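You operate a simulated robot arm through the tools that you are given. There is no shell and no other tool. Be economical: measure what you need, move in short steps, check, and stop when the job is done.

The job below is to be done with a simulated two-armed robot. You get a single attempt, and the scene is never put back.

JOB
Pick up the purple-cap spare tube with one hand, pass it to the other hand and put it on the top of the mouse mat. Set down upright: purple-cap spare tube.

It is judged by the outcome, as a careful person would: the job done as asked, and still so three seconds after it is handed in. It fails if anything else is knocked over, pushed out of place, dropped, spilled or broken. A push-on lid holds only when it is set on centred and level and pressed home; a screw cap is set on level and turned clockwise until tight.

ROBOT AND FRAMES
Two 7-joint arms with two-finger parallel grippers on one trunk, on a base that drives. Base frame: it is fixed to the floor where the robot stands at the start and does not move with it; the origin is under the middle of the robot, x ahead of it, y to its left, z up; the surface under the hand at the start is at about z = 800. Readings come in mm, degrees, newtons and seconds.
The left shoulder is at the start at [50, 161, 1098], the right one opposite. With the tool pointing down near the work surface each hand reaches from about 220 to 680 mm from the robot's upright axis, wherever it stands, measured 20 degrees to its own side. Places, roughly: top of the mouse mat (24x12 cm) [960, 920, 800]. Payload 3.43 kg a hand.
Tool frame (each hand has its own): the origin (TCP) lies between the finger pads and is the grasp point; the fingertips stand 30 mm ahead of it; z points along the fingers, y is the line along which they close. The gripper opens to 94 mm. The fingers are 28 mm wide and 10 mm thick; the gripper's body (50 by 96 mm) begins 55 mm behind the TCP.
Orientation is told as [roll, pitch, yaw] about the base's x, y, z axes, in that order, counted from this pose: with the fingers straight down and closing along the base's y, the tool's x points along the base's -x, its y along +y and its z along -z.

CONTROLS
- The arms move only by the tool jog_arm. It takes "left_targets", "right_targets" or both (then of equal length, played together; a hand with none holds still); each is a list of rows, each a list of 3 entries, a list of its own where there are three numbers: the shift along the tool's x, y, z in mm, then the turn, a rotation vector about the tool's x, y, z in rad, then the finger opening in mm, from 0 to 94. In form: [[[x, y, z], [wx, wy, wz], claw], ...]. A call has 1 to 12 rows; each row is the pose to reach, as a shift and turn from the pose commanded when the call began, along the tool's axes at that moment. A row lasts 0.2 s, in which the tool goes at most 50 mm and 8.6 degrees; a call with a longer step from one row to the next is refused whole, and so is a gripper value outside its range. A pose out of reach is approached as far as the arm can. The call stops where the force on the tool passes 40 N (or 10 N more than at its start, if that is more) or the arm is blocked; 0.2 s more then pass. The fingers move at their own pace (about 45 mm/s each) and stop on an object; they squeeze with about 32 N. The grip force told is the motor's: it shows also when the fingers shut on nothing. Time passes only in rows, and 0.2 s behind the last, so rows that repeat a pose let the fingers close. The reply holds the time, the measured pose of the TCP, the force on the tool along the base axes, the opening and the grip force, in the units named above and with some noise, with the torque about the TCP (base axes, N m) and any sound that the robot's microphone picked up, and new pictures: "views" is both (left out), scene, wrist or none (wrist: the cameras of the hands that moved).
- Cameras (640 x 400 px; columns grow to the right, rows downward): "scene" is now at [129.5, 8.7, 1235.9]; the picture's right is [0.09, -1.00, 0.00], its down [-0.46, -0.04, -0.89] and it looks along [0.88, 0.08, -0.46] (base axes); focal length 284 px, centre (320, 200). "left" rides on the left gripper at [76, -14, -103] in its tool frame; the picture's right is [0.18, 0.98, 0.00], its down [-0.75, 0.14, -0.64] and it looks along [-0.63, 0.12, 0.77] (tool axes); focal length 243 px, centre (320, 200). "right" rides on the right gripper at [76, 14, -102] in its tool frame; the picture's right is [-0.18, 0.98, 0.00], its down [-0.75, -0.14, -0.64] and it looks along [-0.63, -0.12, 0.77] (tool axes); focal length 243 px, centre (320, 200). There is no depth. A picture from a camera that has moved, and an enlarged one, comes with that camera's place and axes in the base frame and with its lens.
- raise_lower(by): slides the trunk up (or, below 0, down) by that many mm; the arms and the scene camera ride with it, the base frame stays. It gives what a move gives, with no picture.
- steer(legs): drives the robot by 1 to 6 legs, each [ahead, left, turn to the left] in mm, mm and degrees, along the robot's own axes; the way and the turn of a leg run together, so that a leg with both is an arc; at most 1500 mm and 180 degrees a leg. The arms and the cameras ride along, it lands a little off, and it stops where it bumps. It gives what a move gives, and a new picture of the scene camera.
- head_to(pan, tilt): turns the head with the scene camera to pan (to the left, within 80 degrees either way) and tilt (down, from -29 to 69), counted from straight ahead of the robot. It gives what a move gives, and a new picture of the scene camera.
- zoom(camera, box): a new picture of the part [left, top, right, bottom] of that camera's present view, enlarged. The clock stands still meanwhile.
- hand_in(): hands the job in; it is judged then, once.

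Work in short steps. Places have to be worked out from the pictures, the camera data and where the tool is seen: move nearer, look again, correct. Check each grasp and each placing, and mend what went wrong. You have 120 turns and 260 pictures in all, those below and enlarged ones among them. Open the grippers and draw the arms clear of the work before you hand the job in, unless the task says otherwise; then end with one line.

The tools are called after "Request:" by a JSON object that holds its "name" and its "arguments". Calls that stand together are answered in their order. jog_arm: Moves the arms, as the interface text tells. Its arguments: {"type":"object","properties":{"left_targets":{"type":"array","items":{"type":"array"}},"right_targets":{"type":"array","items":{"type":"array"}},"views":{"type":"string","enum":["both","scene","wrist","none"]}},"required":[]} The other tools are called the same way: raise_lower (by) slides the trunk up or down; steer (legs) drives the base; head_to (pan, tilt) turns the head that bears the scene camera; zoom (camera, box) takes an enlarged picture of a part of a camera's view; hand_in () hands the job in.

At the start:

```text
time_s: 0.0
left_tool_pos: [425.7, 206.3, 1078.8]
left_orientation: [-0.1, 0.0, 0.1]
left_force: [-0.4, 0.8, -0.5]
left_moment: [-0.01, -0.01, -0.02]
left_opening: 94.0
left_finger_force: 0.1
right_tool_pos: [330.4, -103.5, 1101.7]
right_orientation: [-0.1, 0.0, 0.0]
right_force: [0.4, -0.4, 0.4]
right_moment: [0.0, 0.0, 0.02]
right_opening: 93.9
right_finger_force: 0.2
trunk travel left (down, up): [-125.0, 142.0]
robot x, y, heading: [0.5, 0.3, 0.3]
head pan, tilt: [5.2, 27.5]
```

scene: 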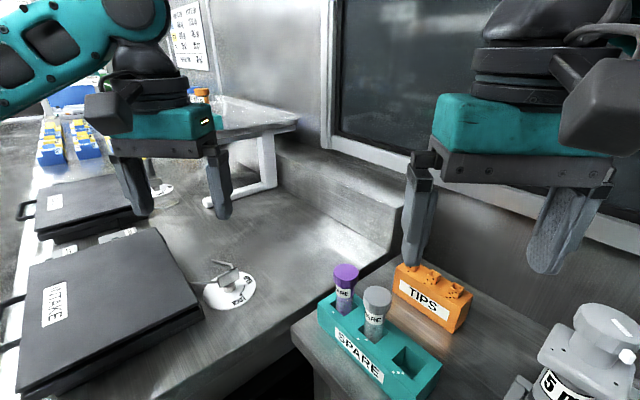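
right: 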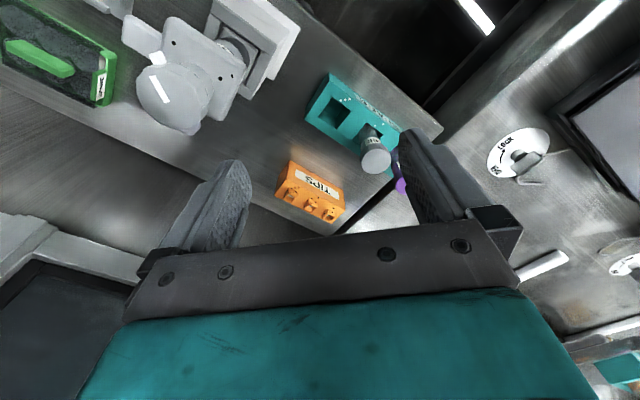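
left: 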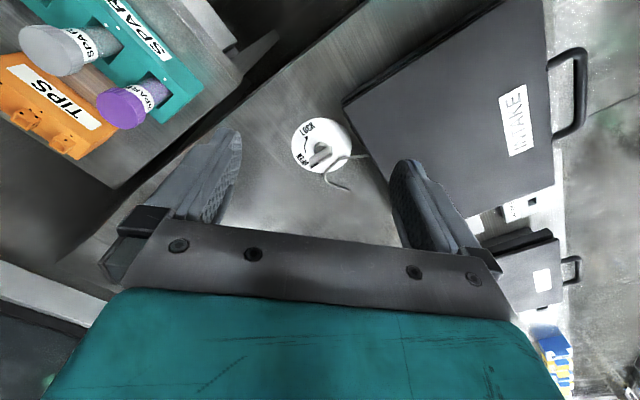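

I'll first look towards the mat and closely at the tube.

Request:
{"name": "zoom", "arguments": {"camera": "scene", "box": [280, 230, 480, 400]}}

Request:
{"name": "head_to", "arguments": {"pan": 45, "tilt": 25}}

Request:
{"name": "head_to", "arguments": {"pan": 0, "tilt": 50}}

```text
2.35 times, centred on (380, 315) of scene
camera zoom: at [129.5, 8.7, 1235.9], right [0.09, -1.0, 0.0], down [-0.46, -0.04, -0.89], along [0.88, 0.08, -0.46], focal length 668 px, centre (179, -71)
```

zoom: 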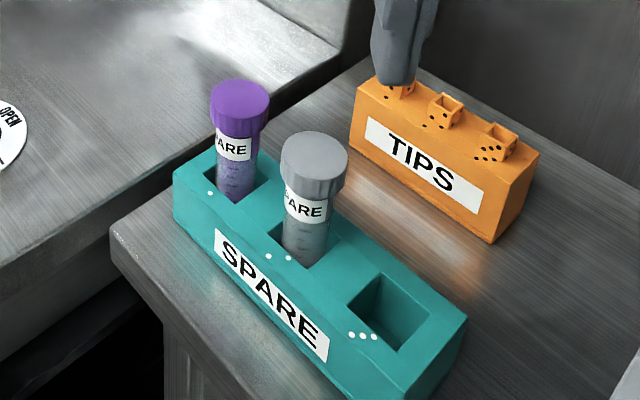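

```text
time_s: 1.1
left_tool_pos: [425.2, 206.9, 1078.1]
left_orientation: [-0.1, 0.0, 0.1]
left_force: [1.2, -0.1, -0.8]
left_moment: [-0.01, -0.01, 0.0]
left_opening: 94.2
left_finger_force: 0.1
right_tool_pos: [331.1, -104.7, 1102.2]
right_orientation: [-0.1, 0.0, 0.1]
right_force: [-0.3, -0.2, -0.9]
right_moment: [0.01, -0.03, 0.0]
right_opening: 94.0
right_finger_force: 0.1
trunk travel left (down, up): [-125.0, 142.0]
robot x, y, heading: [-1.8, 0.7, -0.1]
head pan, tilt: [45.0, 25.0]
camera scene: at [103.7, 65.5, 1239.9], right [0.71, -0.71, 0.0], down [-0.3, -0.3, -0.91], along [0.64, 0.64, -0.42], focal length 284 px, centre (320, 200)
```

scene: 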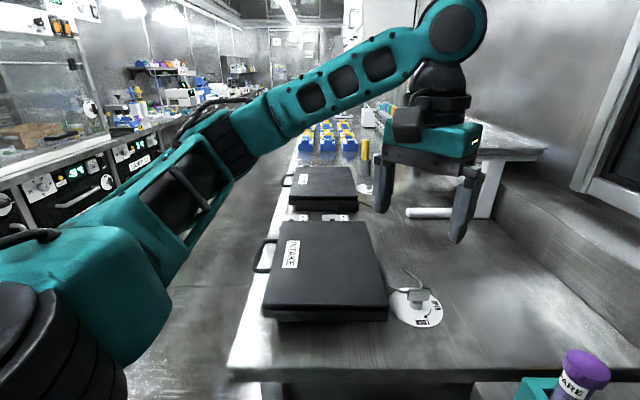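

```text
time_s: 2.2
left_tool_pos: [425.5, 206.2, 1078.1]
left_orientation: [0.0, 0.0, 0.1]
left_force: [0.0, -0.8, 0.6]
left_moment: [0.03, -0.04, -0.03]
left_opening: 94.3
left_finger_force: 0.3
right_tool_pos: [330.0, -104.4, 1102.8]
right_orientation: [0.0, 0.0, 0.0]
right_force: [0.2, 0.0, 0.4]
right_moment: [0.0, -0.04, -0.01]
right_opening: 93.9
right_finger_force: 0.0
trunk travel left (down, up): [-125.0, 142.0]
robot x, y, heading: [-3.3, -0.3, 0.1]
head pan, tilt: [0.0, 50.0]
camera scene: at [115.5, 0.5, 1202.5], right [0.0, -1.0, 0.0], down [-0.77, 0.0, -0.64], along [0.64, 0.0, -0.77], focal length 284 px, centre (320, 200)
```

scene: 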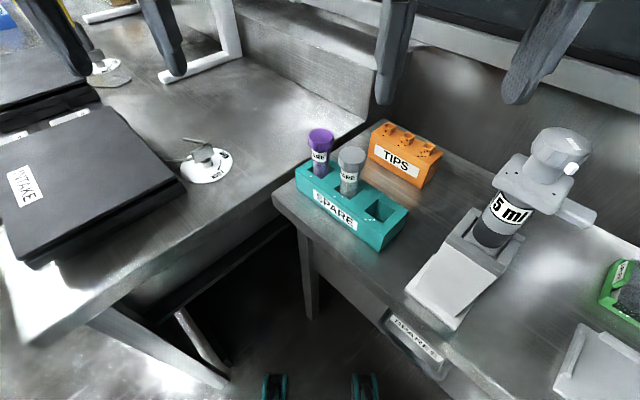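

Now a closer look at the mat area.

Request:
{"name": "head_to", "arguments": {"pan": 45, "tilt": 20}}

Request:
{"name": "zoom", "arguments": {"camera": "scene", "box": [240, 120, 480, 270]}}

```text
time_s: 3.3
left_tool_pos: [426.3, 206.5, 1077.9]
left_orientation: [0.0, -0.1, 0.1]
left_force: [0.1, -0.4, -0.5]
left_moment: [0.01, 0.01, -0.01]
left_opening: 93.9
left_finger_force: 0.1
right_tool_pos: [330.9, -104.6, 1102.4]
right_orientation: [0.0, 0.0, 0.0]
right_force: [-0.8, -0.5, -0.7]
right_moment: [-0.03, -0.01, 0.0]
right_opening: 93.9
right_finger_force: 0.0
trunk travel left (down, up): [-125.0, 142.0]
robot x, y, heading: [-0.3, 1.9, 0.0]
head pan, tilt: [45.0, 20.0]
camera scene: at [104.4, 66.2, 1248.0], right [0.71, -0.71, 0.0], down [-0.24, -0.24, -0.94], along [0.66, 0.66, -0.34], focal length 284 px, centre (320, 200)
```

scene: 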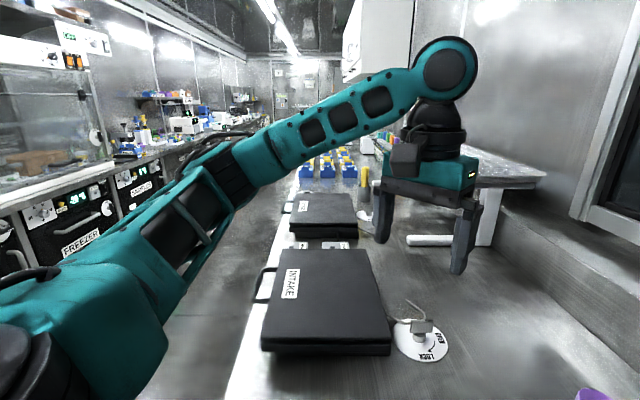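

```text
2.67 times, centred on (360, 195) of scene
camera zoom: at [104.4, 66.2, 1248.0], right [0.71, -0.71, 0.0], down [-0.24, -0.24, -0.94], along [0.66, 0.66, -0.34], focal length 758 px, centre (213, 213)
```

zoom: 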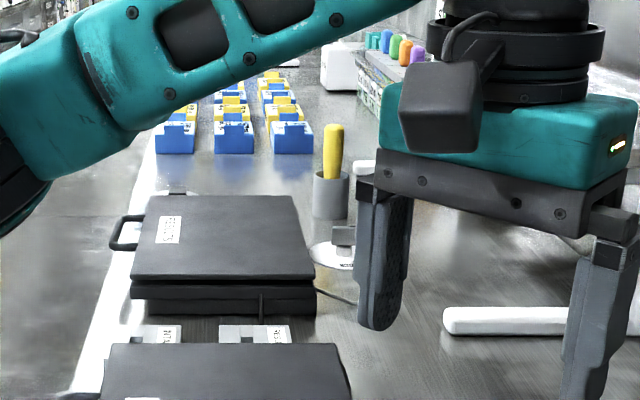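

The black items at the mat's place need a closer look later. Purple cap is near [488,-1,~915], rack row runs about 45°, so I'll bring the right hand above it, yawed +45°, closing across the row.

Request:
{"name": "jog_arm", "arguments": {"right_targets": [[[-26, 17, 10], [0, 0, -0.131], 94], [[-52, 34, 20], [0, 0, -0.262], 94], [[-78, 51, 30], [0, 0, -0.393], 94], [[-104, 68, 40], [0, 0, -0.524], 94], [[-130, 85, 50], [0, 0, -0.655], 94], [[-158, 103, 60], [0, 0, -0.785], 94], [[-158, 103, 60], [0, 0, -0.785], 94]], "views": "wrist"}}

Request:
{"name": "head_to", "arguments": {"pan": 0, "tilt": 40}}

```text
time_s: 4.9
left_tool_pos: [424.9, 206.3, 1077.4]
left_orientation: [0.0, -0.1, 0.1]
left_force: [-0.3, 0.1, -0.5]
left_moment: [-0.06, 0.02, 0.02]
left_opening: 94.1
left_finger_force: 0.0
right_tool_pos: [488.1, -0.1, 1041.9]
right_orientation: [-0.1, 0.1, 45.1]
right_force: [-0.7, 0.0, 1.0]
right_moment: [-0.03, 0.02, 0.0]
right_opening: 94.1
right_finger_force: 0.2
trunk travel left (down, up): [-125.0, 142.0]
robot x, y, heading: [0.8, -0.6, -0.1]
head pan, tilt: [45.0, 20.0]
camera right: at [424.1, -43.8, 1144.9], right [-0.57, 0.82, 0.0], down [0.63, 0.43, 0.64], along [0.53, 0.36, -0.77], focal length 243 px, centre (320, 200)
```

right: 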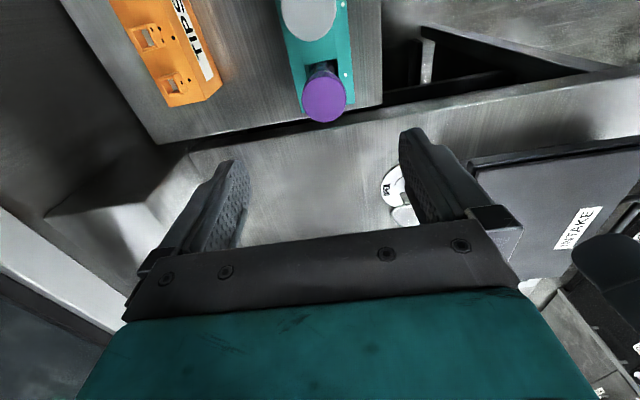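

```text
time_s: 6.0
left_tool_pos: [425.4, 206.3, 1077.8]
left_orientation: [0.1, 0.0, 0.1]
left_force: [0.6, 0.2, 0.8]
left_moment: [0.02, 0.03, 0.01]
left_opening: 93.9
left_finger_force: 0.2
right_tool_pos: [487.7, 0.0, 1043.1]
right_orientation: [0.0, 0.0, 44.9]
right_force: [0.6, -0.7, 0.0]
right_moment: [0.0, 0.01, 0.0]
right_opening: 94.4
right_finger_force: 0.0
trunk travel left (down, up): [-125.0, 142.0]
robot x, y, heading: [1.2, -1.0, 0.1]
head pan, tilt: [0.0, 40.0]
camera scene: at [123.5, 0.5, 1216.6], right [0.0, -1.0, 0.0], down [-0.64, 0.0, -0.77], along [0.77, 0.0, -0.64], focal length 284 px, centre (320, 200)
```

scene: 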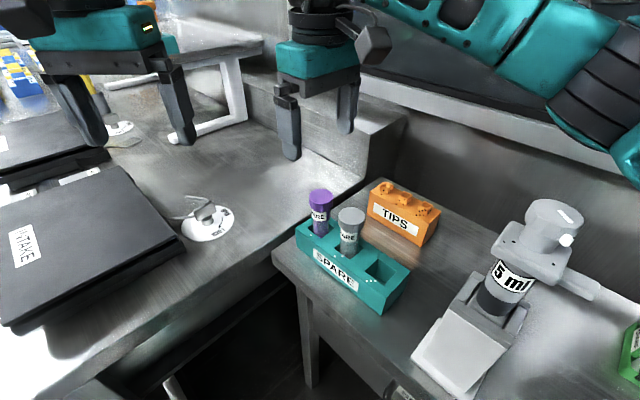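

Triangulation gives the cap top around [478,-2,~920]. Lower to z≈985 with a correction and look again.

Request:
{"name": "jog_arm", "arguments": {"right_targets": [[[4, 3, 29], [0, 0, 0], 94], [[8.5, 5.7, 58], [0, 0, 0], 94], [[8.5, 5.7, 58], [0, 0, 0], 94]]}}

Request:
{"name": "zoom", "arguments": {"camera": "scene", "box": [240, 100, 400, 260]}}

```text
time_s: 6.8
left_tool_pos: [425.8, 206.5, 1078.2]
left_orientation: [0.0, 0.0, 0.1]
left_force: [-0.4, -0.6, 1.3]
left_moment: [-0.03, 0.02, 0.01]
left_opening: 94.0
left_finger_force: 0.0
right_tool_pos: [477.5, -1.9, 985.0]
right_orientation: [-0.1, 0.0, 45.0]
right_force: [0.5, 0.5, 0.7]
right_moment: [0.0, -0.01, 0.0]
right_opening: 93.9
right_finger_force: 0.1
trunk travel left (down, up): [-125.0, 142.0]
robot x, y, heading: [-3.2, -2.2, 0.1]
head pan, tilt: [0.0, 40.0]
camera scene: at [123.5, 0.4, 1216.6], right [0.0, -1.0, 0.0], down [-0.64, 0.0, -0.77], along [0.77, 0.0, -0.64], focal length 284 px, centre (320, 200)
camera right: at [413.9, -45.7, 1087.4], right [-0.57, 0.82, 0.0], down [0.63, 0.43, 0.64], along [0.53, 0.36, -0.77], focal length 243 px, centre (320, 200)
```

scene: 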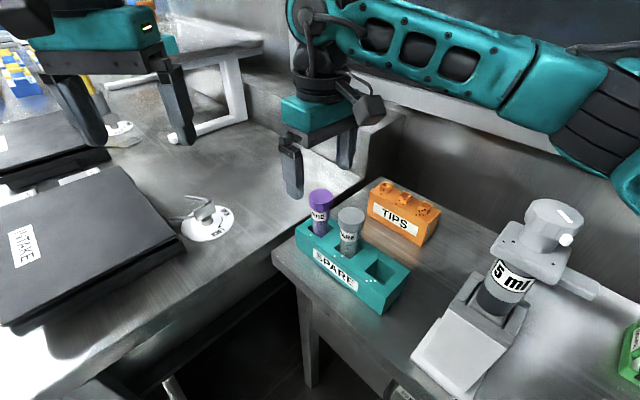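
right: 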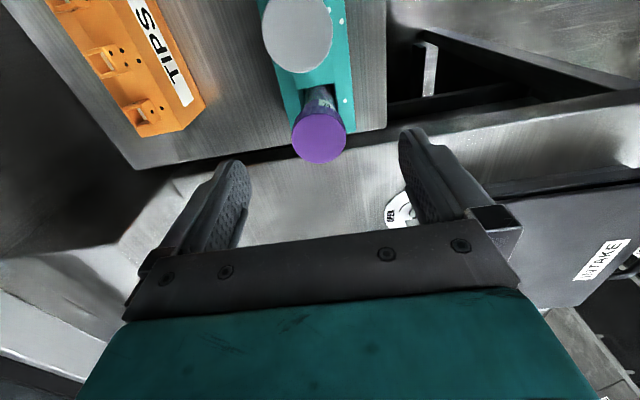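

```text
2.50 times, centred on (320, 180) of scene
camera zoom: at [123.5, 0.4, 1216.6], right [0.0, -1.0, 0.0], down [-0.64, 0.0, -0.77], along [0.77, 0.0, -0.64], focal length 710 px, centre (320, 250)
```

zoom: 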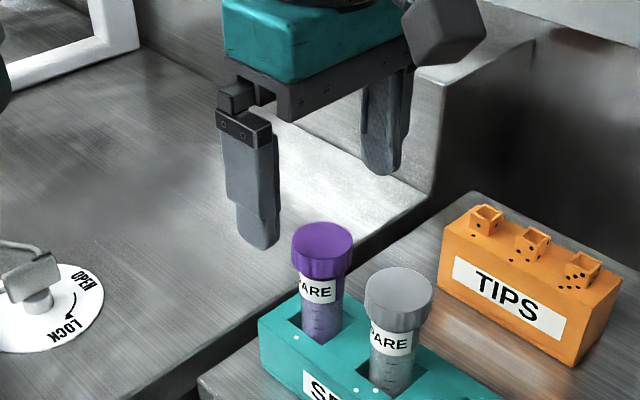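

Cap top estimated at [477,-3,~930], Ø≈38 mm; the hand is centred. Descend 57 mm and check.

Request:
{"name": "jog_arm", "arguments": {"right_targets": [[[0, 0, 20], [0, 0, 0], 94], [[0, 0, 40], [0, 0, 0], 94], [[0, 0, 57], [0, 0, 0], 94], [[0, 0, 57], [0, 0, 0], 94]]}}

Request:
{"name": "zoom", "arguments": {"camera": "scene", "box": [240, 100, 400, 260]}}

```text
time_s: 7.8
left_tool_pos: [424.8, 206.4, 1078.1]
left_orientation: [0.1, 0.1, 0.1]
left_force: [0.1, -0.7, -0.6]
left_moment: [0.0, -0.06, -0.01]
left_opening: 94.2
left_finger_force: 0.1
right_tool_pos: [478.0, -2.7, 926.8]
right_orientation: [0.0, 0.1, 45.0]
right_force: [0.1, 0.2, -0.5]
right_moment: [0.01, 0.03, 0.01]
right_opening: 94.0
right_finger_force: 0.2
trunk travel left (down, up): [-125.0, 142.0]
robot x, y, heading: [1.1, 1.7, 0.1]
head pan, tilt: [0.0, 40.0]
camera scene: at [123.5, 0.4, 1216.6], right [0.0, -1.0, 0.0], down [-0.64, 0.0, -0.77], along [0.77, 0.0, -0.64], focal length 284 px, centre (320, 200)
camera right: at [414.3, -46.4, 1031.3], right [-0.57, 0.82, 0.0], down [0.63, 0.43, 0.64], along [0.53, 0.36, -0.77], focal length 243 px, centre (320, 200)
```

scene: 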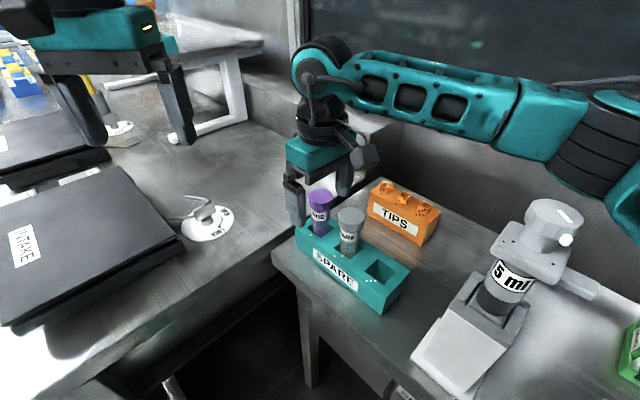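
right: 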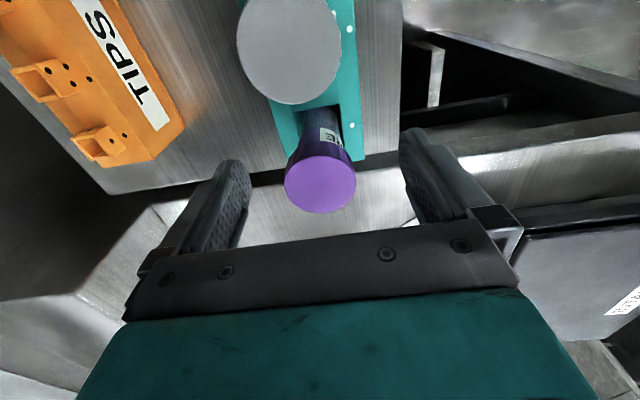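

```text
2.50 times, centred on (320, 180) of scene
camera zoom: at [123.5, 0.4, 1216.6], right [0.0, -1.0, 0.0], down [-0.64, 0.0, -0.77], along [0.77, 0.0, -0.64], focal length 710 px, centre (320, 250)
```

zoom: 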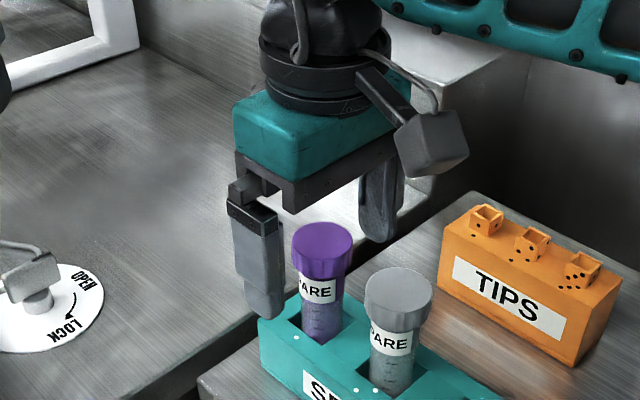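

The cap top is essentially at the TCP and the fingers straddle the cap. Close here.

Request:
{"name": "jog_arm", "arguments": {"right_targets": [[[0, 0, 0], [0, 0, 0], 50], [[0, 0, 0], [0, 0, 0], 30], [[0, 0, 0], [0, 0, 0], 20], [[0, 0, 0], [0, 0, 0], 20], [[0, 0, 0], [0, 0, 0], 20], [[0, 0, 0], [0, 0, 0], 20]], "views": "wrist"}}

Request:
{"name": "zoom", "arguments": {"camera": "scene", "box": [240, 100, 400, 260]}}

```text
time_s: 9.2
left_tool_pos: [424.7, 205.5, 1078.8]
left_orientation: [0.0, -0.1, 0.0]
left_force: [0.0, 0.8, -0.3]
left_moment: [0.0, 0.0, 0.03]
left_opening: 94.0
left_finger_force: 0.1
right_tool_pos: [478.2, -1.7, 928.9]
right_orientation: [0.0, 0.0, 45.0]
right_force: [1.2, -0.7, 1.0]
right_moment: [-0.05, -0.08, -0.01]
right_opening: 36.8
right_finger_force: 31.6
trunk travel left (down, up): [-125.0, 142.0]
robot x, y, heading: [-0.6, 1.3, -0.1]
head pan, tilt: [0.0, 40.0]
camera right: at [414.4, -46.5, 1031.8], right [-0.56, 0.83, 0.0], down [0.63, 0.43, 0.64], along [0.53, 0.36, -0.77], focal length 243 px, centre (320, 200)
```

right: 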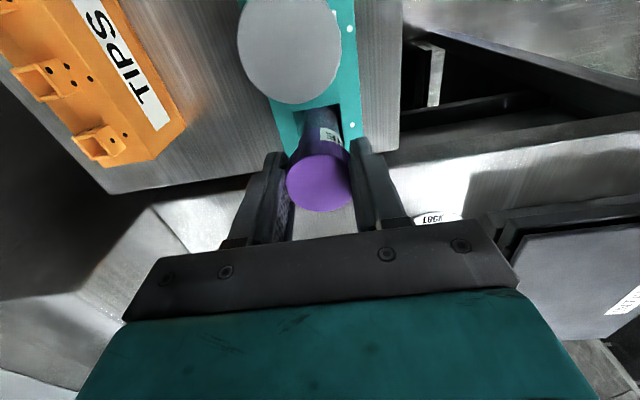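

```text
2.50 times, centred on (320, 180) of scene
camera zoom: at [123.4, 0.4, 1216.7], right [0.0, -1.0, 0.0], down [-0.64, 0.0, -0.77], along [0.77, 0.0, -0.64], focal length 710 px, centre (320, 250)
```

zoom: 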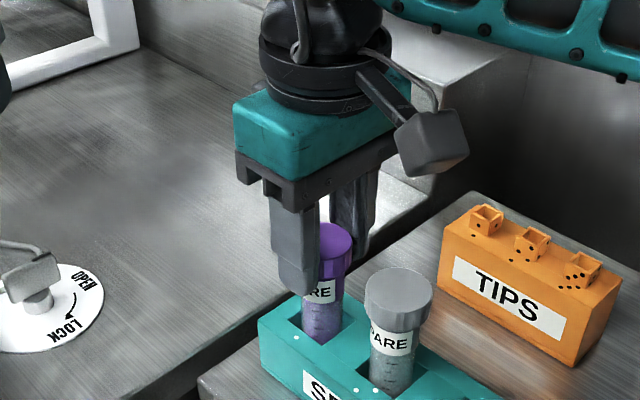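

Held at 37 mm. Lift straight up.

Request:
{"name": "jog_arm", "arguments": {"right_targets": [[[0, 0, -15], [0, 0, 0], 20], [[0, 0, -40], [0, 0, 0], 20], [[0, 0, -70], [0, 0, 0], 20], [[0, 0, -100], [0, 0, 0], 20], [[0, 0, -130], [0, 0, 0], 20], [[0, 0, -150], [0, 0, 0], 20], [[0, 0, -150], [0, 0, 0], 20]]}}

```text
time_s: 10.8
left_tool_pos: [424.3, 206.7, 1078.0]
left_orientation: [0.0, 0.0, 0.1]
left_force: [-0.1, 0.2, 0.7]
left_moment: [-0.01, 0.01, -0.06]
left_opening: 94.0
left_finger_force: 0.1
right_tool_pos: [478.9, -2.9, 1079.2]
right_orientation: [0.0, 0.1, 45.0]
right_force: [-0.8, 0.3, 0.2]
right_moment: [0.01, -0.02, -0.01]
right_opening: 20.0
right_finger_force: 0.1
trunk travel left (down, up): [-125.0, 142.0]
robot x, y, heading: [-3.5, 1.2, 0.1]
head pan, tilt: [0.0, 40.0]
camera scene: at [123.5, 0.4, 1216.6], right [0.0, -1.0, 0.0], down [-0.64, 0.0, -0.77], along [0.77, 0.0, -0.64], focal length 284 px, centre (320, 200)
camera right: at [414.5, -46.1, 1181.5], right [-0.56, 0.83, 0.0], down [0.63, 0.43, 0.64], along [0.53, 0.36, -0.77], focal length 243 px, centre (320, 200)
```

scene: 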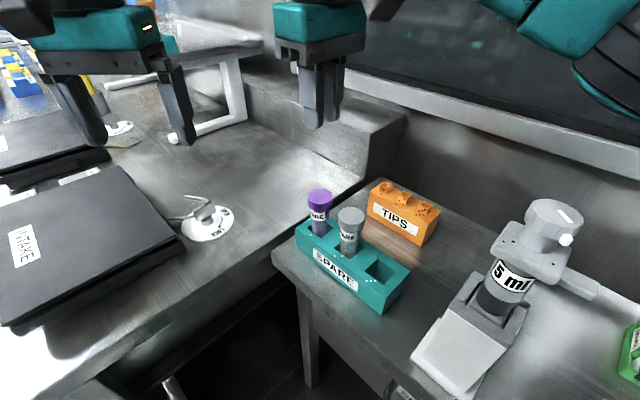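
right: 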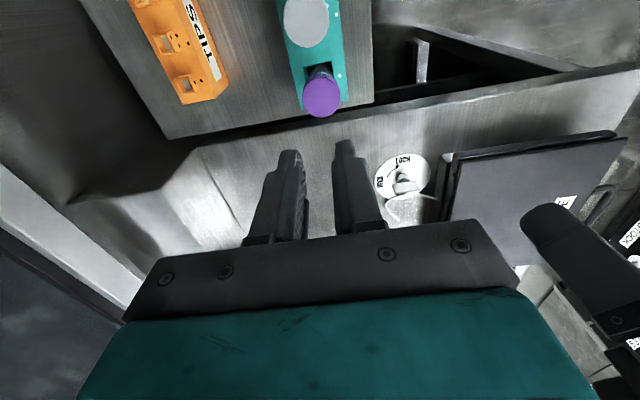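

The cap slipped out; the tube is still in its rack unmoved. I'll reopen, go deeper this time (TCP ≈ 911) and centre at [480,-1].

Request:
{"name": "jog_arm", "arguments": {"right_targets": [[[-2.2, 0, 20], [0, 0, 0], 70], [[-2.2, 0, 40], [0, 0, 0], 94], [[-2.2, 0, 60], [0, 0, 0], 94], [[-2.2, 0, 90], [0, 0, 0], 94], [[-2.2, 0, 120], [0, 0, 0], 94], [[-2.2, 0, 145], [0, 0, 0], 94], [[-2.2, 0, 168], [0, 0, 0], 94], [[-2.2, 0, 168], [0, 0, 0], 94]], "views": "wrist"}}

Request:
{"name": "zoom", "arguments": {"camera": "scene", "box": [270, 140, 380, 250]}}

```text
time_s: 12.6
left_tool_pos: [425.2, 206.6, 1077.2]
left_orientation: [0.0, 0.0, 0.2]
left_force: [-0.3, 0.0, -0.6]
left_moment: [-0.01, 0.01, -0.01]
left_opening: 93.9
left_finger_force: 0.1
right_tool_pos: [480.8, -0.9, 909.0]
right_orientation: [0.1, 0.0, 45.0]
right_force: [-0.3, 0.2, -0.4]
right_moment: [-0.03, 0.0, 0.02]
right_opening: 93.7
right_finger_force: 0.0
trunk travel left (down, up): [-125.0, 142.0]
robot x, y, heading: [-0.3, -2.3, 0.1]
head pan, tilt: [0.0, 40.0]
camera right: at [415.2, -44.2, 1011.9], right [-0.56, 0.83, 0.0], down [0.63, 0.43, 0.64], along [0.53, 0.36, -0.77], focal length 243 px, centre (320, 200)
```

right: 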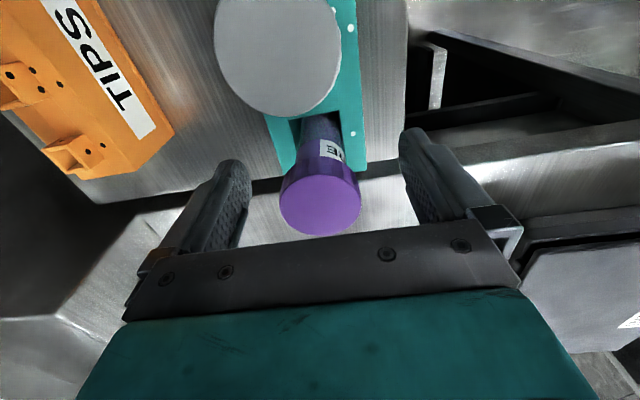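

```text
3.64 times, centred on (325, 195) of scene
camera zoom: at [123.5, 0.4, 1216.6], right [0.0, -1.0, 0.0], down [-0.64, 0.0, -0.77], along [0.77, 0.0, -0.64], focal length 1033 px, centre (302, 218)
```

zoom: 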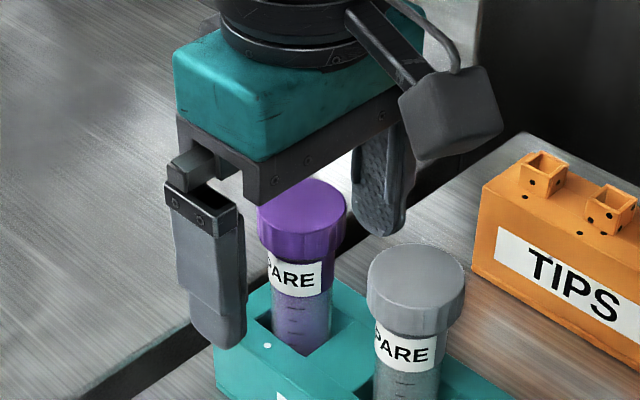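

Cap centre is now level with the pads and laterally centred; close and lift a little, then check.

Request:
{"name": "jog_arm", "arguments": {"right_targets": [[[0, 0, 0], [0, 0, 0], 50], [[0, 0, 0], [0, 0, 0], 20], [[0, 0, 0], [0, 0, 0], 5], [[0, 0, 0], [0, 0, 0], 5], [[0, 0, 0], [0, 0, 0], 5], [[0, 0, 0], [0, 0, 0], 5], [[0, 0, -6], [0, 0, 0], 5], [[0, 0, -12], [0, 0, 0], 5], [[0, 0, -20], [0, 0, 0], 5], [[0, 0, -30], [0, 0, 0], 5]], "views": "wrist"}}

Request:
{"name": "zoom", "arguments": {"camera": "scene", "box": [270, 140, 380, 250]}}

```text
time_s: 14.8
left_tool_pos: [425.5, 206.2, 1078.9]
left_orientation: [0.0, 0.0, 0.1]
left_force: [-0.1, 0.9, -0.2]
left_moment: [-0.01, -0.02, 0.03]
left_opening: 93.9
left_finger_force: 0.1
right_tool_pos: [480.0, -0.6, 939.1]
right_orientation: [0.0, 0.1, 45.0]
right_force: [-0.6, 0.3, -1.5]
right_moment: [-0.03, 0.0, 0.0]
right_opening: 37.0
right_finger_force: 32.1
trunk travel left (down, up): [-125.0, 142.0]
robot x, y, heading: [2.6, -3.9, 0.1]
head pan, tilt: [0.0, 40.0]
camera right: at [415.8, -44.6, 1042.9], right [-0.57, 0.82, 0.0], down [0.63, 0.43, 0.64], along [0.53, 0.36, -0.77], focal length 243 px, centre (320, 200)
```

right: 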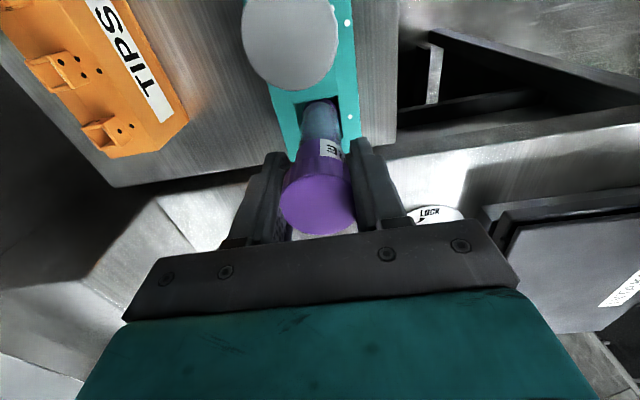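

```text
3.64 times, centred on (325, 195) of scene
camera zoom: at [123.5, 0.4, 1216.6], right [0.0, -1.0, 0.0], down [-0.64, 0.0, -0.77], along [0.77, 0.0, -0.64], focal length 1033 px, centre (302, 218)
```

zoom: 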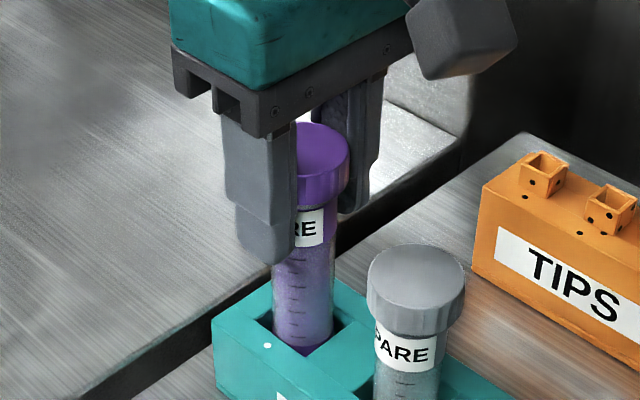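

Firmly held this time (37 mm, tube rising with the hand). Lift clear.

Request:
{"name": "jog_arm", "arguments": {"right_targets": [[[0, 0, -25], [0, 0, 0], 5], [[0, 0, -50], [0, 0, 0], 5], [[0, 0, -75], [0, 0, 0], 5], [[0, 0, -100], [0, 0, 0], 5], [[0, 0, -130], [0, 0, 0], 5], [[0, 0, -160], [0, 0, 0], 5], [[0, 0, -185], [0, 0, 0], 5], [[0, 0, -185], [0, 0, 0], 5]]}}

Request:
{"name": "zoom", "arguments": {"camera": "left", "box": [0, 0, 320, 200]}}

```text
time_s: 16.6
left_tool_pos: [425.4, 206.5, 1078.3]
left_orientation: [-0.1, 0.0, 0.2]
left_force: [0.1, 0.3, -0.1]
left_moment: [0.0, -0.01, 0.03]
left_opening: 94.2
left_finger_force: 0.1
right_tool_pos: [481.0, -1.5, 1124.4]
right_orientation: [0.0, -0.1, 45.1]
right_force: [0.0, 0.9, -0.3]
right_moment: [0.04, 0.0, 0.01]
right_opening: 36.9
right_finger_force: 31.9
trunk travel left (down, up): [-125.0, 142.0]
robot x, y, heading: [-0.0, 3.1, 0.1]
head pan, tilt: [0.0, 40.0]
camera scene: at [123.6, 0.4, 1216.6], right [0.0, -1.0, 0.0], down [-0.64, 0.0, -0.77], along [0.77, 0.0, -0.64], focal length 284 px, centre (320, 200)
camera right: at [417.7, -44.4, 1227.8], right [-0.57, 0.82, 0.0], down [0.63, 0.43, 0.64], along [0.53, 0.36, -0.77], focal length 243 px, centre (320, 200)
```

scene: 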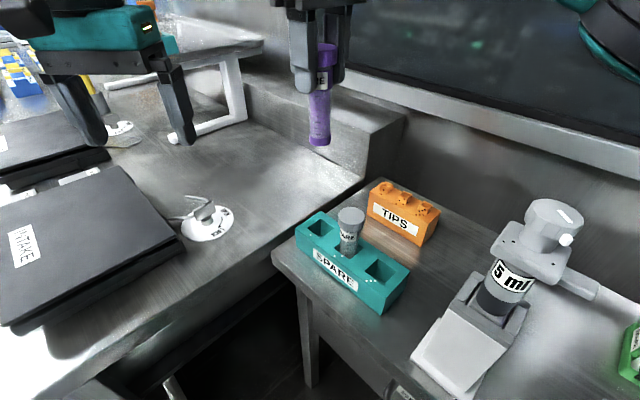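
right: 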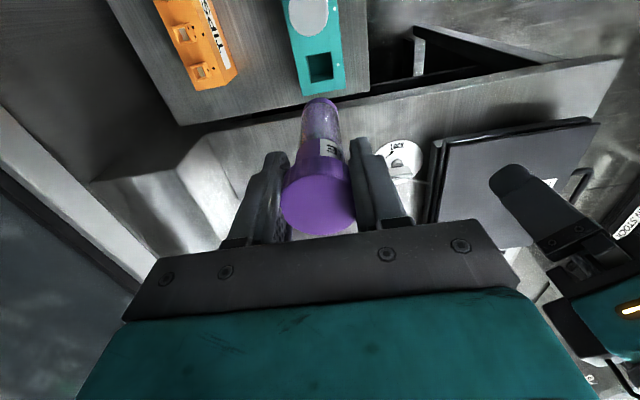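

```text
2.00 times, centred on (160, 100) of left
camera zoom: at [350.8, 192.8, 1180.0], right [-0.19, 0.98, 0.0], down [0.75, 0.14, 0.64], along [0.63, 0.12, -0.77], focal length 485 px, centre (640, 400)
```

zoom: 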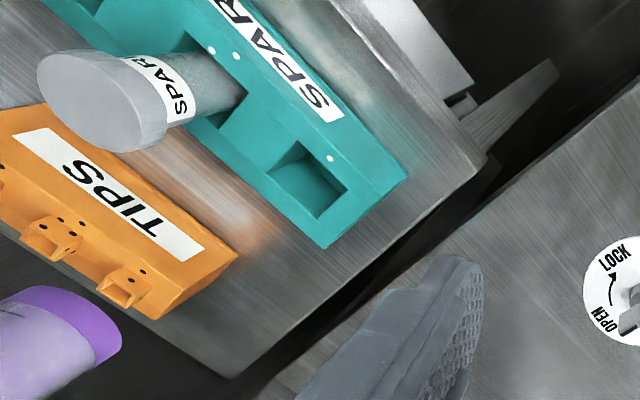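

Tube held well, ~114 mm long. Plan: turn the right hand to yaw 90 (its camera on the right side), and turn the left to yaw −90, then tilt it so it can approach the body from the left, below the right fingers.

Request:
{"name": "jog_arm", "arguments": {"right_targets": [[[0, 0, 0], [0, 0, -0.071], 5], [[0, 0, 0], [0, 0, -0.143], 5], [[0, 0, 0], [0, 0, -0.214], 5], [[0, 0, 0], [0, 0, -0.286], 5], [[0, 0, 0], [0, 0, -0.357], 5], [[0, 0, 0], [0, 0, -0.428], 5], [[0, 0, 0], [0, 0, -0.5], 5], [[0, 0, 0], [0, 0, -0.571], 5], [[0, 0, 0], [0, 0, -0.643], 5], [[0, 0, 0], [0, 0, -0.714], 5], [[0, 0, 0], [0, 0, -0.785], 5], [[0, 0, 0], [0, 0, -0.785], 5]], "left_targets": [[[-4, 2, -4], [0, 0, 0.143], 90], [[-8, 4, -8], [0, 0, 0.286], 85], [[-12, 6, -12], [0, 0, 0.428], 80], [[-16, 8, -16], [0, 0, 0.571], 75], [[-20, 10, -20], [0, 0, 0.714], 70], [[-24, 12, -24], [0, 0, 0.857], 70], [[-28, 14, -28], [0, 0, 1.0], 70], [[-32, 16, -32], [0, 0, 1.142], 70], [[-36, 18, -36], [0, 0, 1.285], 70], [[-40, 20, -40], [0, 0, 1.428], 70], [[-45, 24, -42], [0, 0, 1.571], 70], [[-45, 24, -42], [0, 0, 1.571], 70]]}}

```text
time_s: 19.2
left_tool_pos: [471.4, 231.7, 1119.5]
left_orientation: [0.0, 0.0, -90.0]
left_force: [1.2, -0.5, 0.0]
left_moment: [-0.02, 0.01, -0.03]
left_opening: 70.0
left_finger_force: 0.1
right_tool_pos: [332.8, 13.1, 1095.6]
right_orientation: [0.0, 0.0, 89.9]
right_force: [0.1, 0.1, -1.5]
right_moment: [0.0, -0.01, 0.0]
right_opening: 36.7
right_finger_force: 31.8
right hand out of reach, approached as far as the arm can: row 3, 4, 5, 6, 7, 8, 9, 10, 11, 12
trunk travel left (down, up): [-125.0, 142.0]
robot x, y, heading: [0.0, -0.2, 0.5]
head pan, tilt: [0.0, 40.0]
camera scene: at [123.6, 0.4, 1216.6], right [0.0, -1.0, 0.0], down [-0.64, 0.0, -0.77], along [0.77, 0.0, -0.64], focal length 284 px, centre (320, 200)
camera right: at [318.1, -63.3, 1198.2], right [-0.98, 0.18, 0.0], down [0.14, 0.75, 0.64], along [0.12, 0.63, -0.77], focal length 243 px, centre (320, 200)
camera left: at [458.7, 307.7, 1221.5], right [0.98, 0.18, 0.0], down [0.14, -0.75, 0.64], along [0.12, -0.63, -0.77], focal length 243 px, centre (320, 200)
```

scene: 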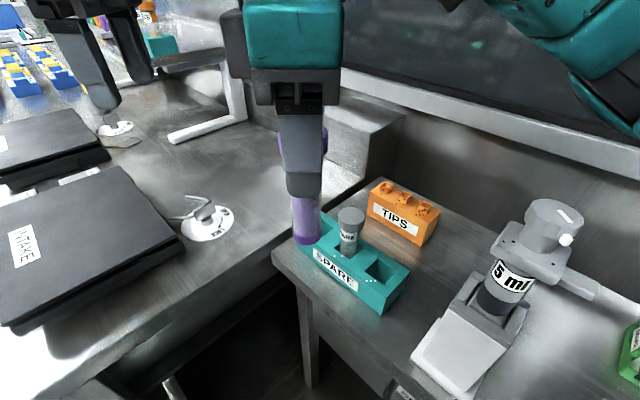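
right: 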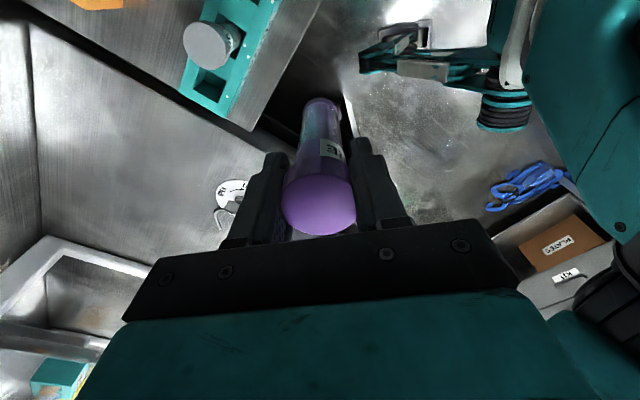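
left: 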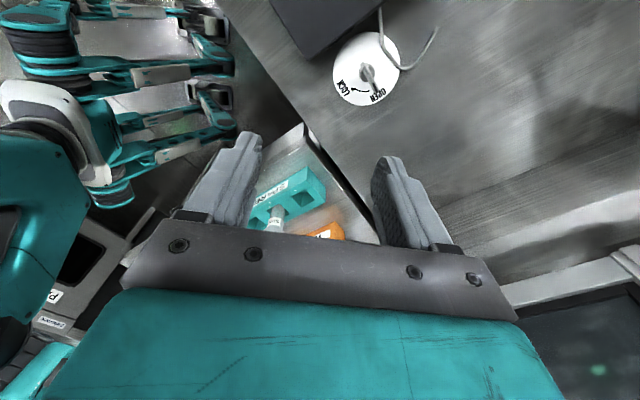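

The right arm ended at [333,13,1096] with yaw 90, tube vertical – still fine. Now tilt the left hand 60° towards the tube, staying away.

Request:
{"name": "jog_arm", "arguments": {"left_targets": [[[0, 0, 0], [0, -0.131, 0], 70], [[0, 0, 0], [0, -0.262, 0], 70], [[0, 0, 0], [0, -0.393, 0], 70], [[0, 0, 0], [0, -0.524, 0], 70], [[0, 0, 0], [0, -0.654, 0], 70], [[0, 0, 0], [0, -0.785, 0], 70], [[0, 0, 0], [0, -0.916, 0], 70], [[0, 0, 0], [0, -1.047, 0], 70], [[0, 0, 0], [0, -1.047, 0], 70]]}}

```text
time_s: 21.2
left_tool_pos: [470.6, 230.5, 1120.3]
left_orientation: [0.0, -60.1, -89.9]
left_force: [-0.1, 0.5, 0.0]
left_moment: [0.0, 0.01, 0.0]
left_opening: 70.2
left_finger_force: 0.1
right_tool_pos: [333.0, 12.5, 1094.1]
right_orientation: [-0.1, 0.0, 90.0]
right_force: [0.3, 1.3, -0.5]
right_moment: [-0.01, 0.02, 0.03]
right_opening: 36.9
right_finger_force: 32.2
trunk travel left (down, up): [-125.0, 142.0]
robot x, y, heading: [1.4, 3.8, 0.1]
head pan, tilt: [0.0, 40.0]
camera scene: at [123.5, 0.4, 1216.6], right [0.0, -1.0, 0.0], down [-0.64, 0.0, -0.77], along [0.77, 0.0, -0.64], focal length 284 px, centre (320, 200)
camera left: at [457.7, 358.6, 1104.5], right [0.98, 0.09, -0.16], down [0.14, 0.18, 0.97], along [0.12, -0.98, 0.17], focal length 243 px, centre (320, 200)
```

scene: 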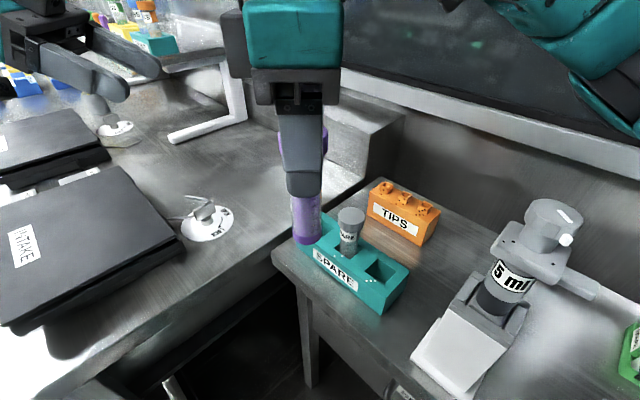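
left: 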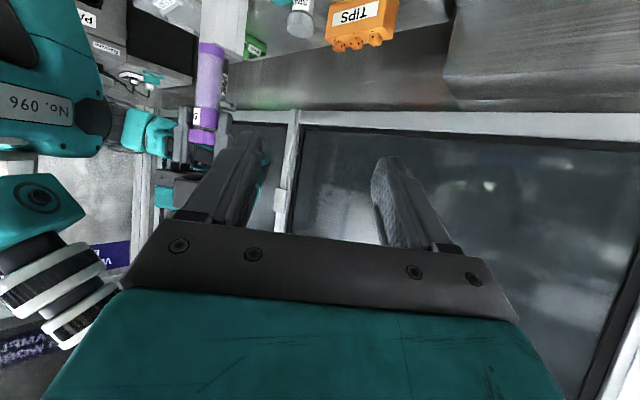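

Left camera triangulates tube bottom z≈990 at [333,13]. Bring the left hand to a standoff at [333,130,1036].

Request:
{"name": "jog_arm", "arguments": {"left_targets": [[[4, -28, 26], [0, 0, 0], 70], [[9, -56, 52], [0, 0, 0], 70], [[13, -83, 78], [0, 0, 0], 70], [[18, -111, 104], [0, 0, 0], 70], [[22, -138, 129.5], [0, 0, 0], 70], [[22, -138, 129.5], [0, 0, 0], 70]]}}

```text
time_s: 22.6
left_tool_pos: [332.5, 128.1, 1037.2]
left_orientation: [0.0, -59.9, -89.9]
left_force: [-0.3, 0.2, 0.8]
left_moment: [-0.04, 0.01, -0.01]
left_opening: 70.2
left_finger_force: 0.0
right_tool_pos: [332.6, 14.1, 1094.9]
right_orientation: [0.0, 0.0, 89.9]
right_force: [0.0, 0.0, -0.6]
right_moment: [0.0, -0.03, -0.02]
right_opening: 37.1
right_finger_force: 32.0
trunk travel left (down, up): [-125.0, 142.0]
robot x, y, heading: [-1.3, -3.1, 0.1]
head pan, tilt: [0.0, 40.0]
camera scene: at [123.6, 0.4, 1216.6], right [0.0, -1.0, 0.0], down [-0.64, 0.0, -0.77], along [0.77, 0.0, -0.64], focal length 284 px, centre (320, 200)
camera left: at [319.9, 256.5, 1021.7], right [0.98, 0.09, -0.16], down [0.14, 0.18, 0.97], along [0.12, -0.98, 0.16], focal length 243 px, centre (320, 200)
```

scene: 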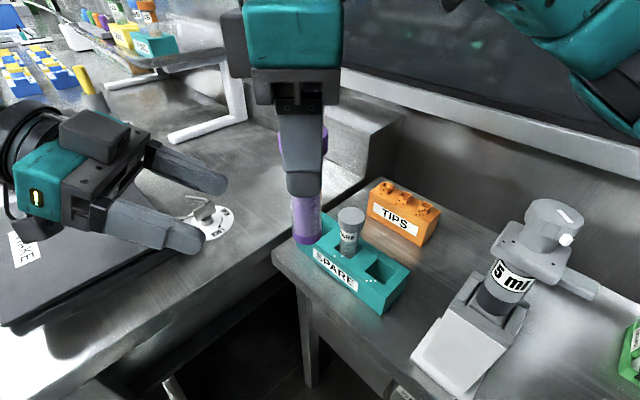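
left: 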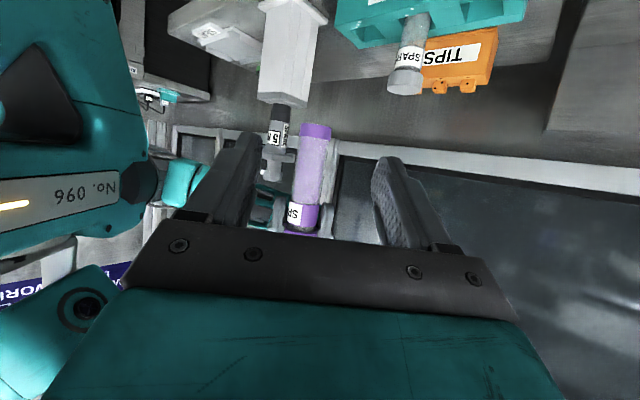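

Tube is centred between the left fingers. Advance horizontally 111 mm around the body.

Request:
{"name": "jog_arm", "arguments": {"left_targets": [[[-13.6, 0.5, 24.2], [0, 0, 0], 70], [[-27.3, 0.5, 48.3], [0, 0, 0], 70], [[-41, 0.5, 72.4], [0, 0, 0], 70], [[-49, 0.5, 86.7], [0, 0, 0], 70], [[-54.6, 0.5, 96.6], [0, 0, 0], 70], [[-54.6, 0.5, 96.6], [0, 0, 0], 70]]}}

Request:
{"name": "zoom", "arguments": {"camera": "scene", "box": [200, 80, 400, 260]}}

```text
time_s: 24.0
left_tool_pos: [333.5, 17.5, 1035.7]
left_orientation: [0.0, -59.9, -89.9]
left_force: [-0.2, 0.1, -0.3]
left_moment: [-0.05, 0.02, -0.01]
left_opening: 69.8
left_finger_force: 0.1
right_tool_pos: [333.3, 13.0, 1094.1]
right_orientation: [0.0, 0.0, 89.9]
right_force: [-0.4, 0.3, -0.6]
right_moment: [-0.01, -0.02, 0.01]
right_opening: 37.1
right_finger_force: 31.9
trunk travel left (down, up): [-125.0, 142.0]
robot x, y, heading: [-0.6, 1.2, -0.2]
head pan, tilt: [0.0, 40.0]
camera scene: at [123.6, 0.4, 1216.6], right [0.0, -1.0, 0.0], down [-0.64, 0.0, -0.77], along [0.77, 0.0, -0.64], focal length 284 px, centre (320, 200)
camera left: at [320.6, 145.1, 1020.2], right [0.98, 0.09, -0.16], down [0.14, 0.18, 0.97], along [0.12, -0.98, 0.16], focal length 243 px, centre (320, 200)
```

scene: 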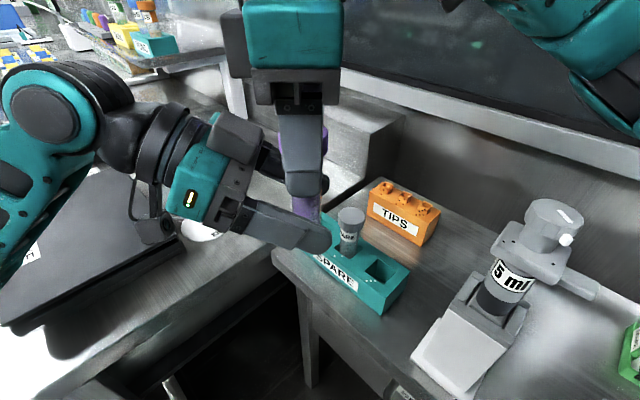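
left: 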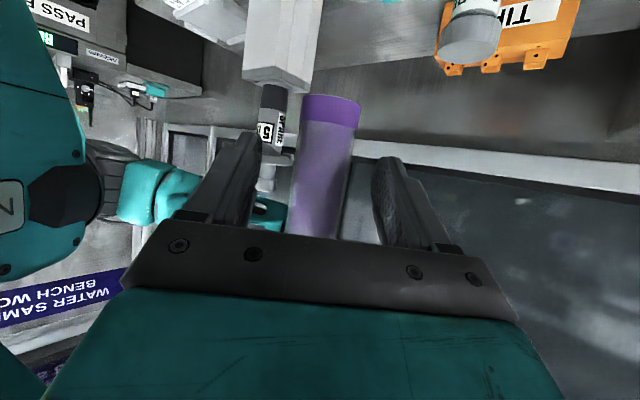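

```text
2.22 times, centred on (300, 170) of scene
camera zoom: at [123.6, 0.4, 1216.6], right [0.0, -1.0, 0.0], down [-0.64, 0.0, -0.77], along [0.77, 0.0, -0.64], focal length 631 px, centre (364, 267)
```

zoom: 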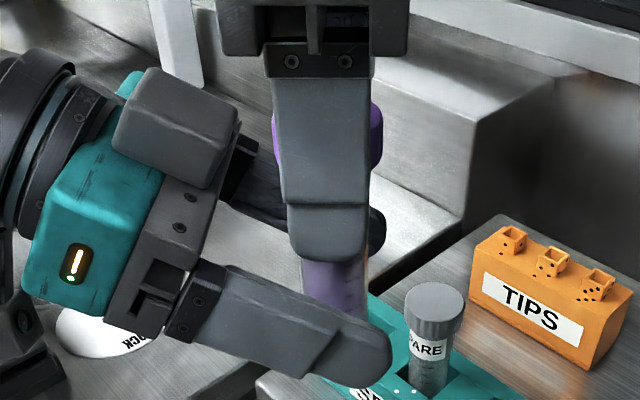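

Left fingers flank the body beneath the right fingers. Close the left.

Request:
{"name": "jog_arm", "arguments": {"left_targets": [[[0, 0, 0], [0, 0, 0], 40], [[0, 0, 0], [0, 0, 0], 20], [[0, 0, 0], [0, 0, 0], 5], [[0, 0, 0], [0, 0, 0], 5], [[0, 0, 0], [0, 0, 0], 5], [[0, 0, 0], [0, 0, 0], 5]]}}

Request:
{"name": "zoom", "arguments": {"camera": "scene", "box": [200, 80, 400, 260]}}

```text
time_s: 25.4
left_tool_pos: [333.8, 17.5, 1034.6]
left_orientation: [-0.1, -60.0, -89.8]
left_force: [-2.6, -0.6, 0.4]
left_moment: [0.07, -0.12, 0.01]
left_opening: 31.9
left_finger_force: 31.6
right_tool_pos: [333.5, 13.4, 1095.6]
right_orientation: [0.0, 0.0, 90.0]
right_force: [2.1, 1.5, -0.6]
right_moment: [0.02, -0.03, 0.02]
right_opening: 36.9
right_finger_force: 32.3
trunk travel left (down, up): [-125.0, 142.0]
robot x, y, heading: [-1.4, -0.6, -0.4]
head pan, tilt: [0.0, 40.0]
camera scene: at [123.6, 0.4, 1216.6], right [0.0, -1.0, 0.0], down [-0.64, 0.0, -0.77], along [0.77, 0.0, -0.64], focal length 284 px, centre (320, 200)
camera left: at [320.5, 145.4, 1020.2], right [0.98, 0.09, -0.16], down [0.14, 0.18, 0.97], along [0.12, -0.98, 0.16], focal length 243 px, centre (320, 200)
```

scene: 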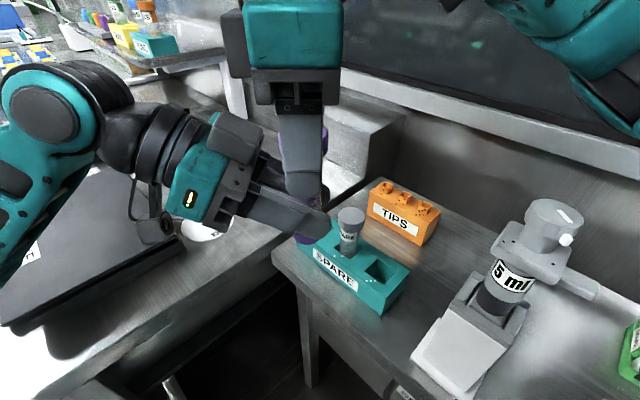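
left: 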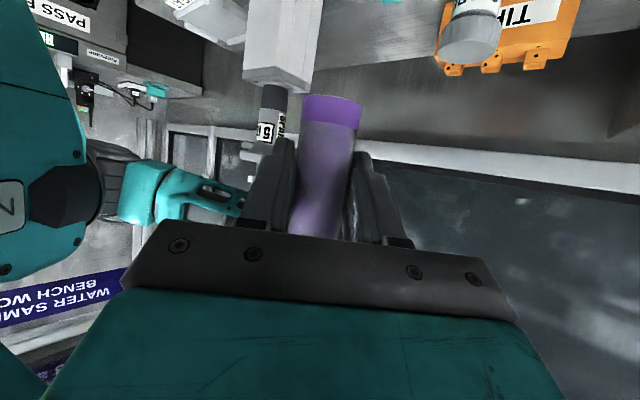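

```text
2.22 times, centred on (300, 170) of scene
camera zoom: at [123.6, 0.4, 1216.6], right [0.0, -1.0, 0.0], down [-0.64, 0.0, -0.77], along [0.77, 0.0, -0.64], focal length 631 px, centre (364, 267)
```

zoom: 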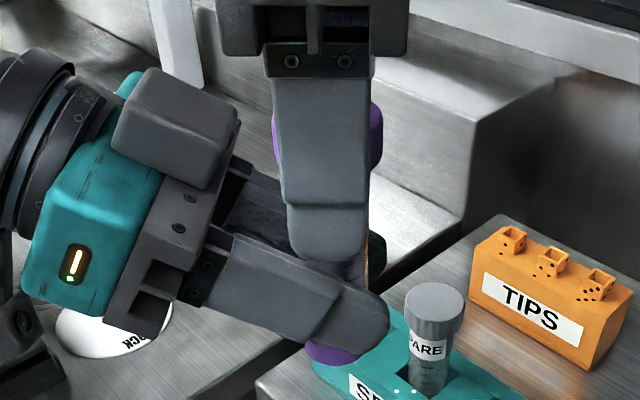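

Left holds (31.9 mm, 32 N). Release with the right, holding position.

Request:
{"name": "jog_arm", "arguments": {"right_targets": [[[0, 0, 0], [0, 0, 0], 50], [[0, 0, 0], [0, 0, 0], 60], [[0, 0, 0], [0, 0, 0], 70], [[0, 0, 0], [0, 0, 0], 80], [[0, 0, 0], [0, 0, 0], 80]], "views": "scene"}}

Request:
{"name": "jog_arm", "arguments": {"right_targets": [[[0, 0, -5], [0, 0, 0], 80]], "views": "wrist"}}

```text
time_s: 26.6
left_tool_pos: [332.9, 18.3, 1035.8]
left_orientation: [-0.1, -60.1, -89.9]
left_force: [1.2, 0.3, 0.2]
left_moment: [0.0, 0.03, -0.03]
left_opening: 32.1
left_finger_force: 31.8
right_tool_pos: [333.3, 12.6, 1093.9]
right_orientation: [0.1, 0.1, 89.9]
right_force: [0.9, -0.2, -0.5]
right_moment: [0.02, -0.02, 0.0]
right_opening: 80.2
right_finger_force: 0.0
trunk travel left (down, up): [-125.0, 142.0]
robot x, y, heading: [-0.4, 2.3, 0.1]
head pan, tilt: [0.0, 40.0]
camera scene: at [123.6, 0.4, 1216.6], right [0.0, -1.0, 0.0], down [-0.64, 0.0, -0.77], along [0.77, 0.0, -0.64], focal length 284 px, centre (320, 200)
```

scene: 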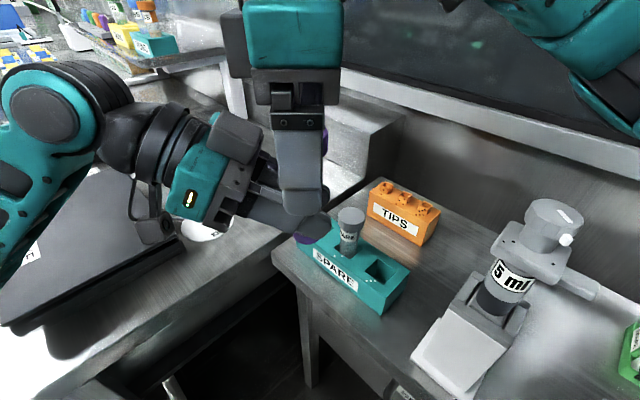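

```text
time_s: 27.0
left_tool_pos: [332.3, 18.8, 1034.5]
left_orientation: [0.0, -60.0, -89.9]
left_force: [0.1, -0.2, -0.7]
left_moment: [0.01, 0.03, 0.01]
left_opening: 31.8
left_finger_force: 32.1
right_tool_pos: [331.3, 14.2, 1100.4]
right_orientation: [0.0, 0.0, 90.0]
right_force: [-0.3, 0.5, 0.1]
right_moment: [0.01, -0.02, 0.03]
right_opening: 80.3
right_finger_force: 0.0
trunk travel left (down, up): [-125.0, 142.0]
robot x, y, heading: [2.0, 1.6, -0.1]
head pan, tilt: [0.0, 40.0]
camera right: at [316.9, -62.0, 1203.6], right [-0.98, 0.18, 0.0], down [0.14, 0.75, 0.64], along [0.12, 0.63, -0.77], focal length 243 px, centre (320, 200)
```

right: 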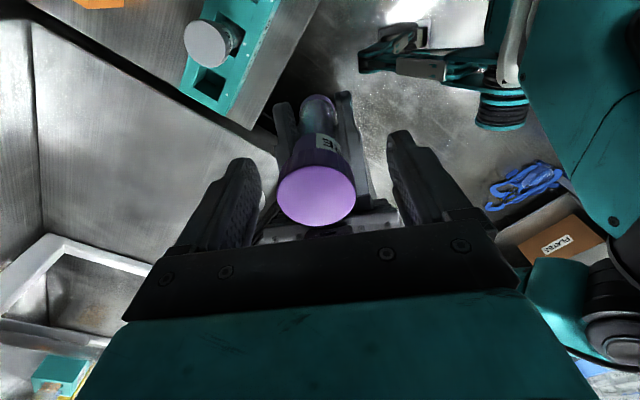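

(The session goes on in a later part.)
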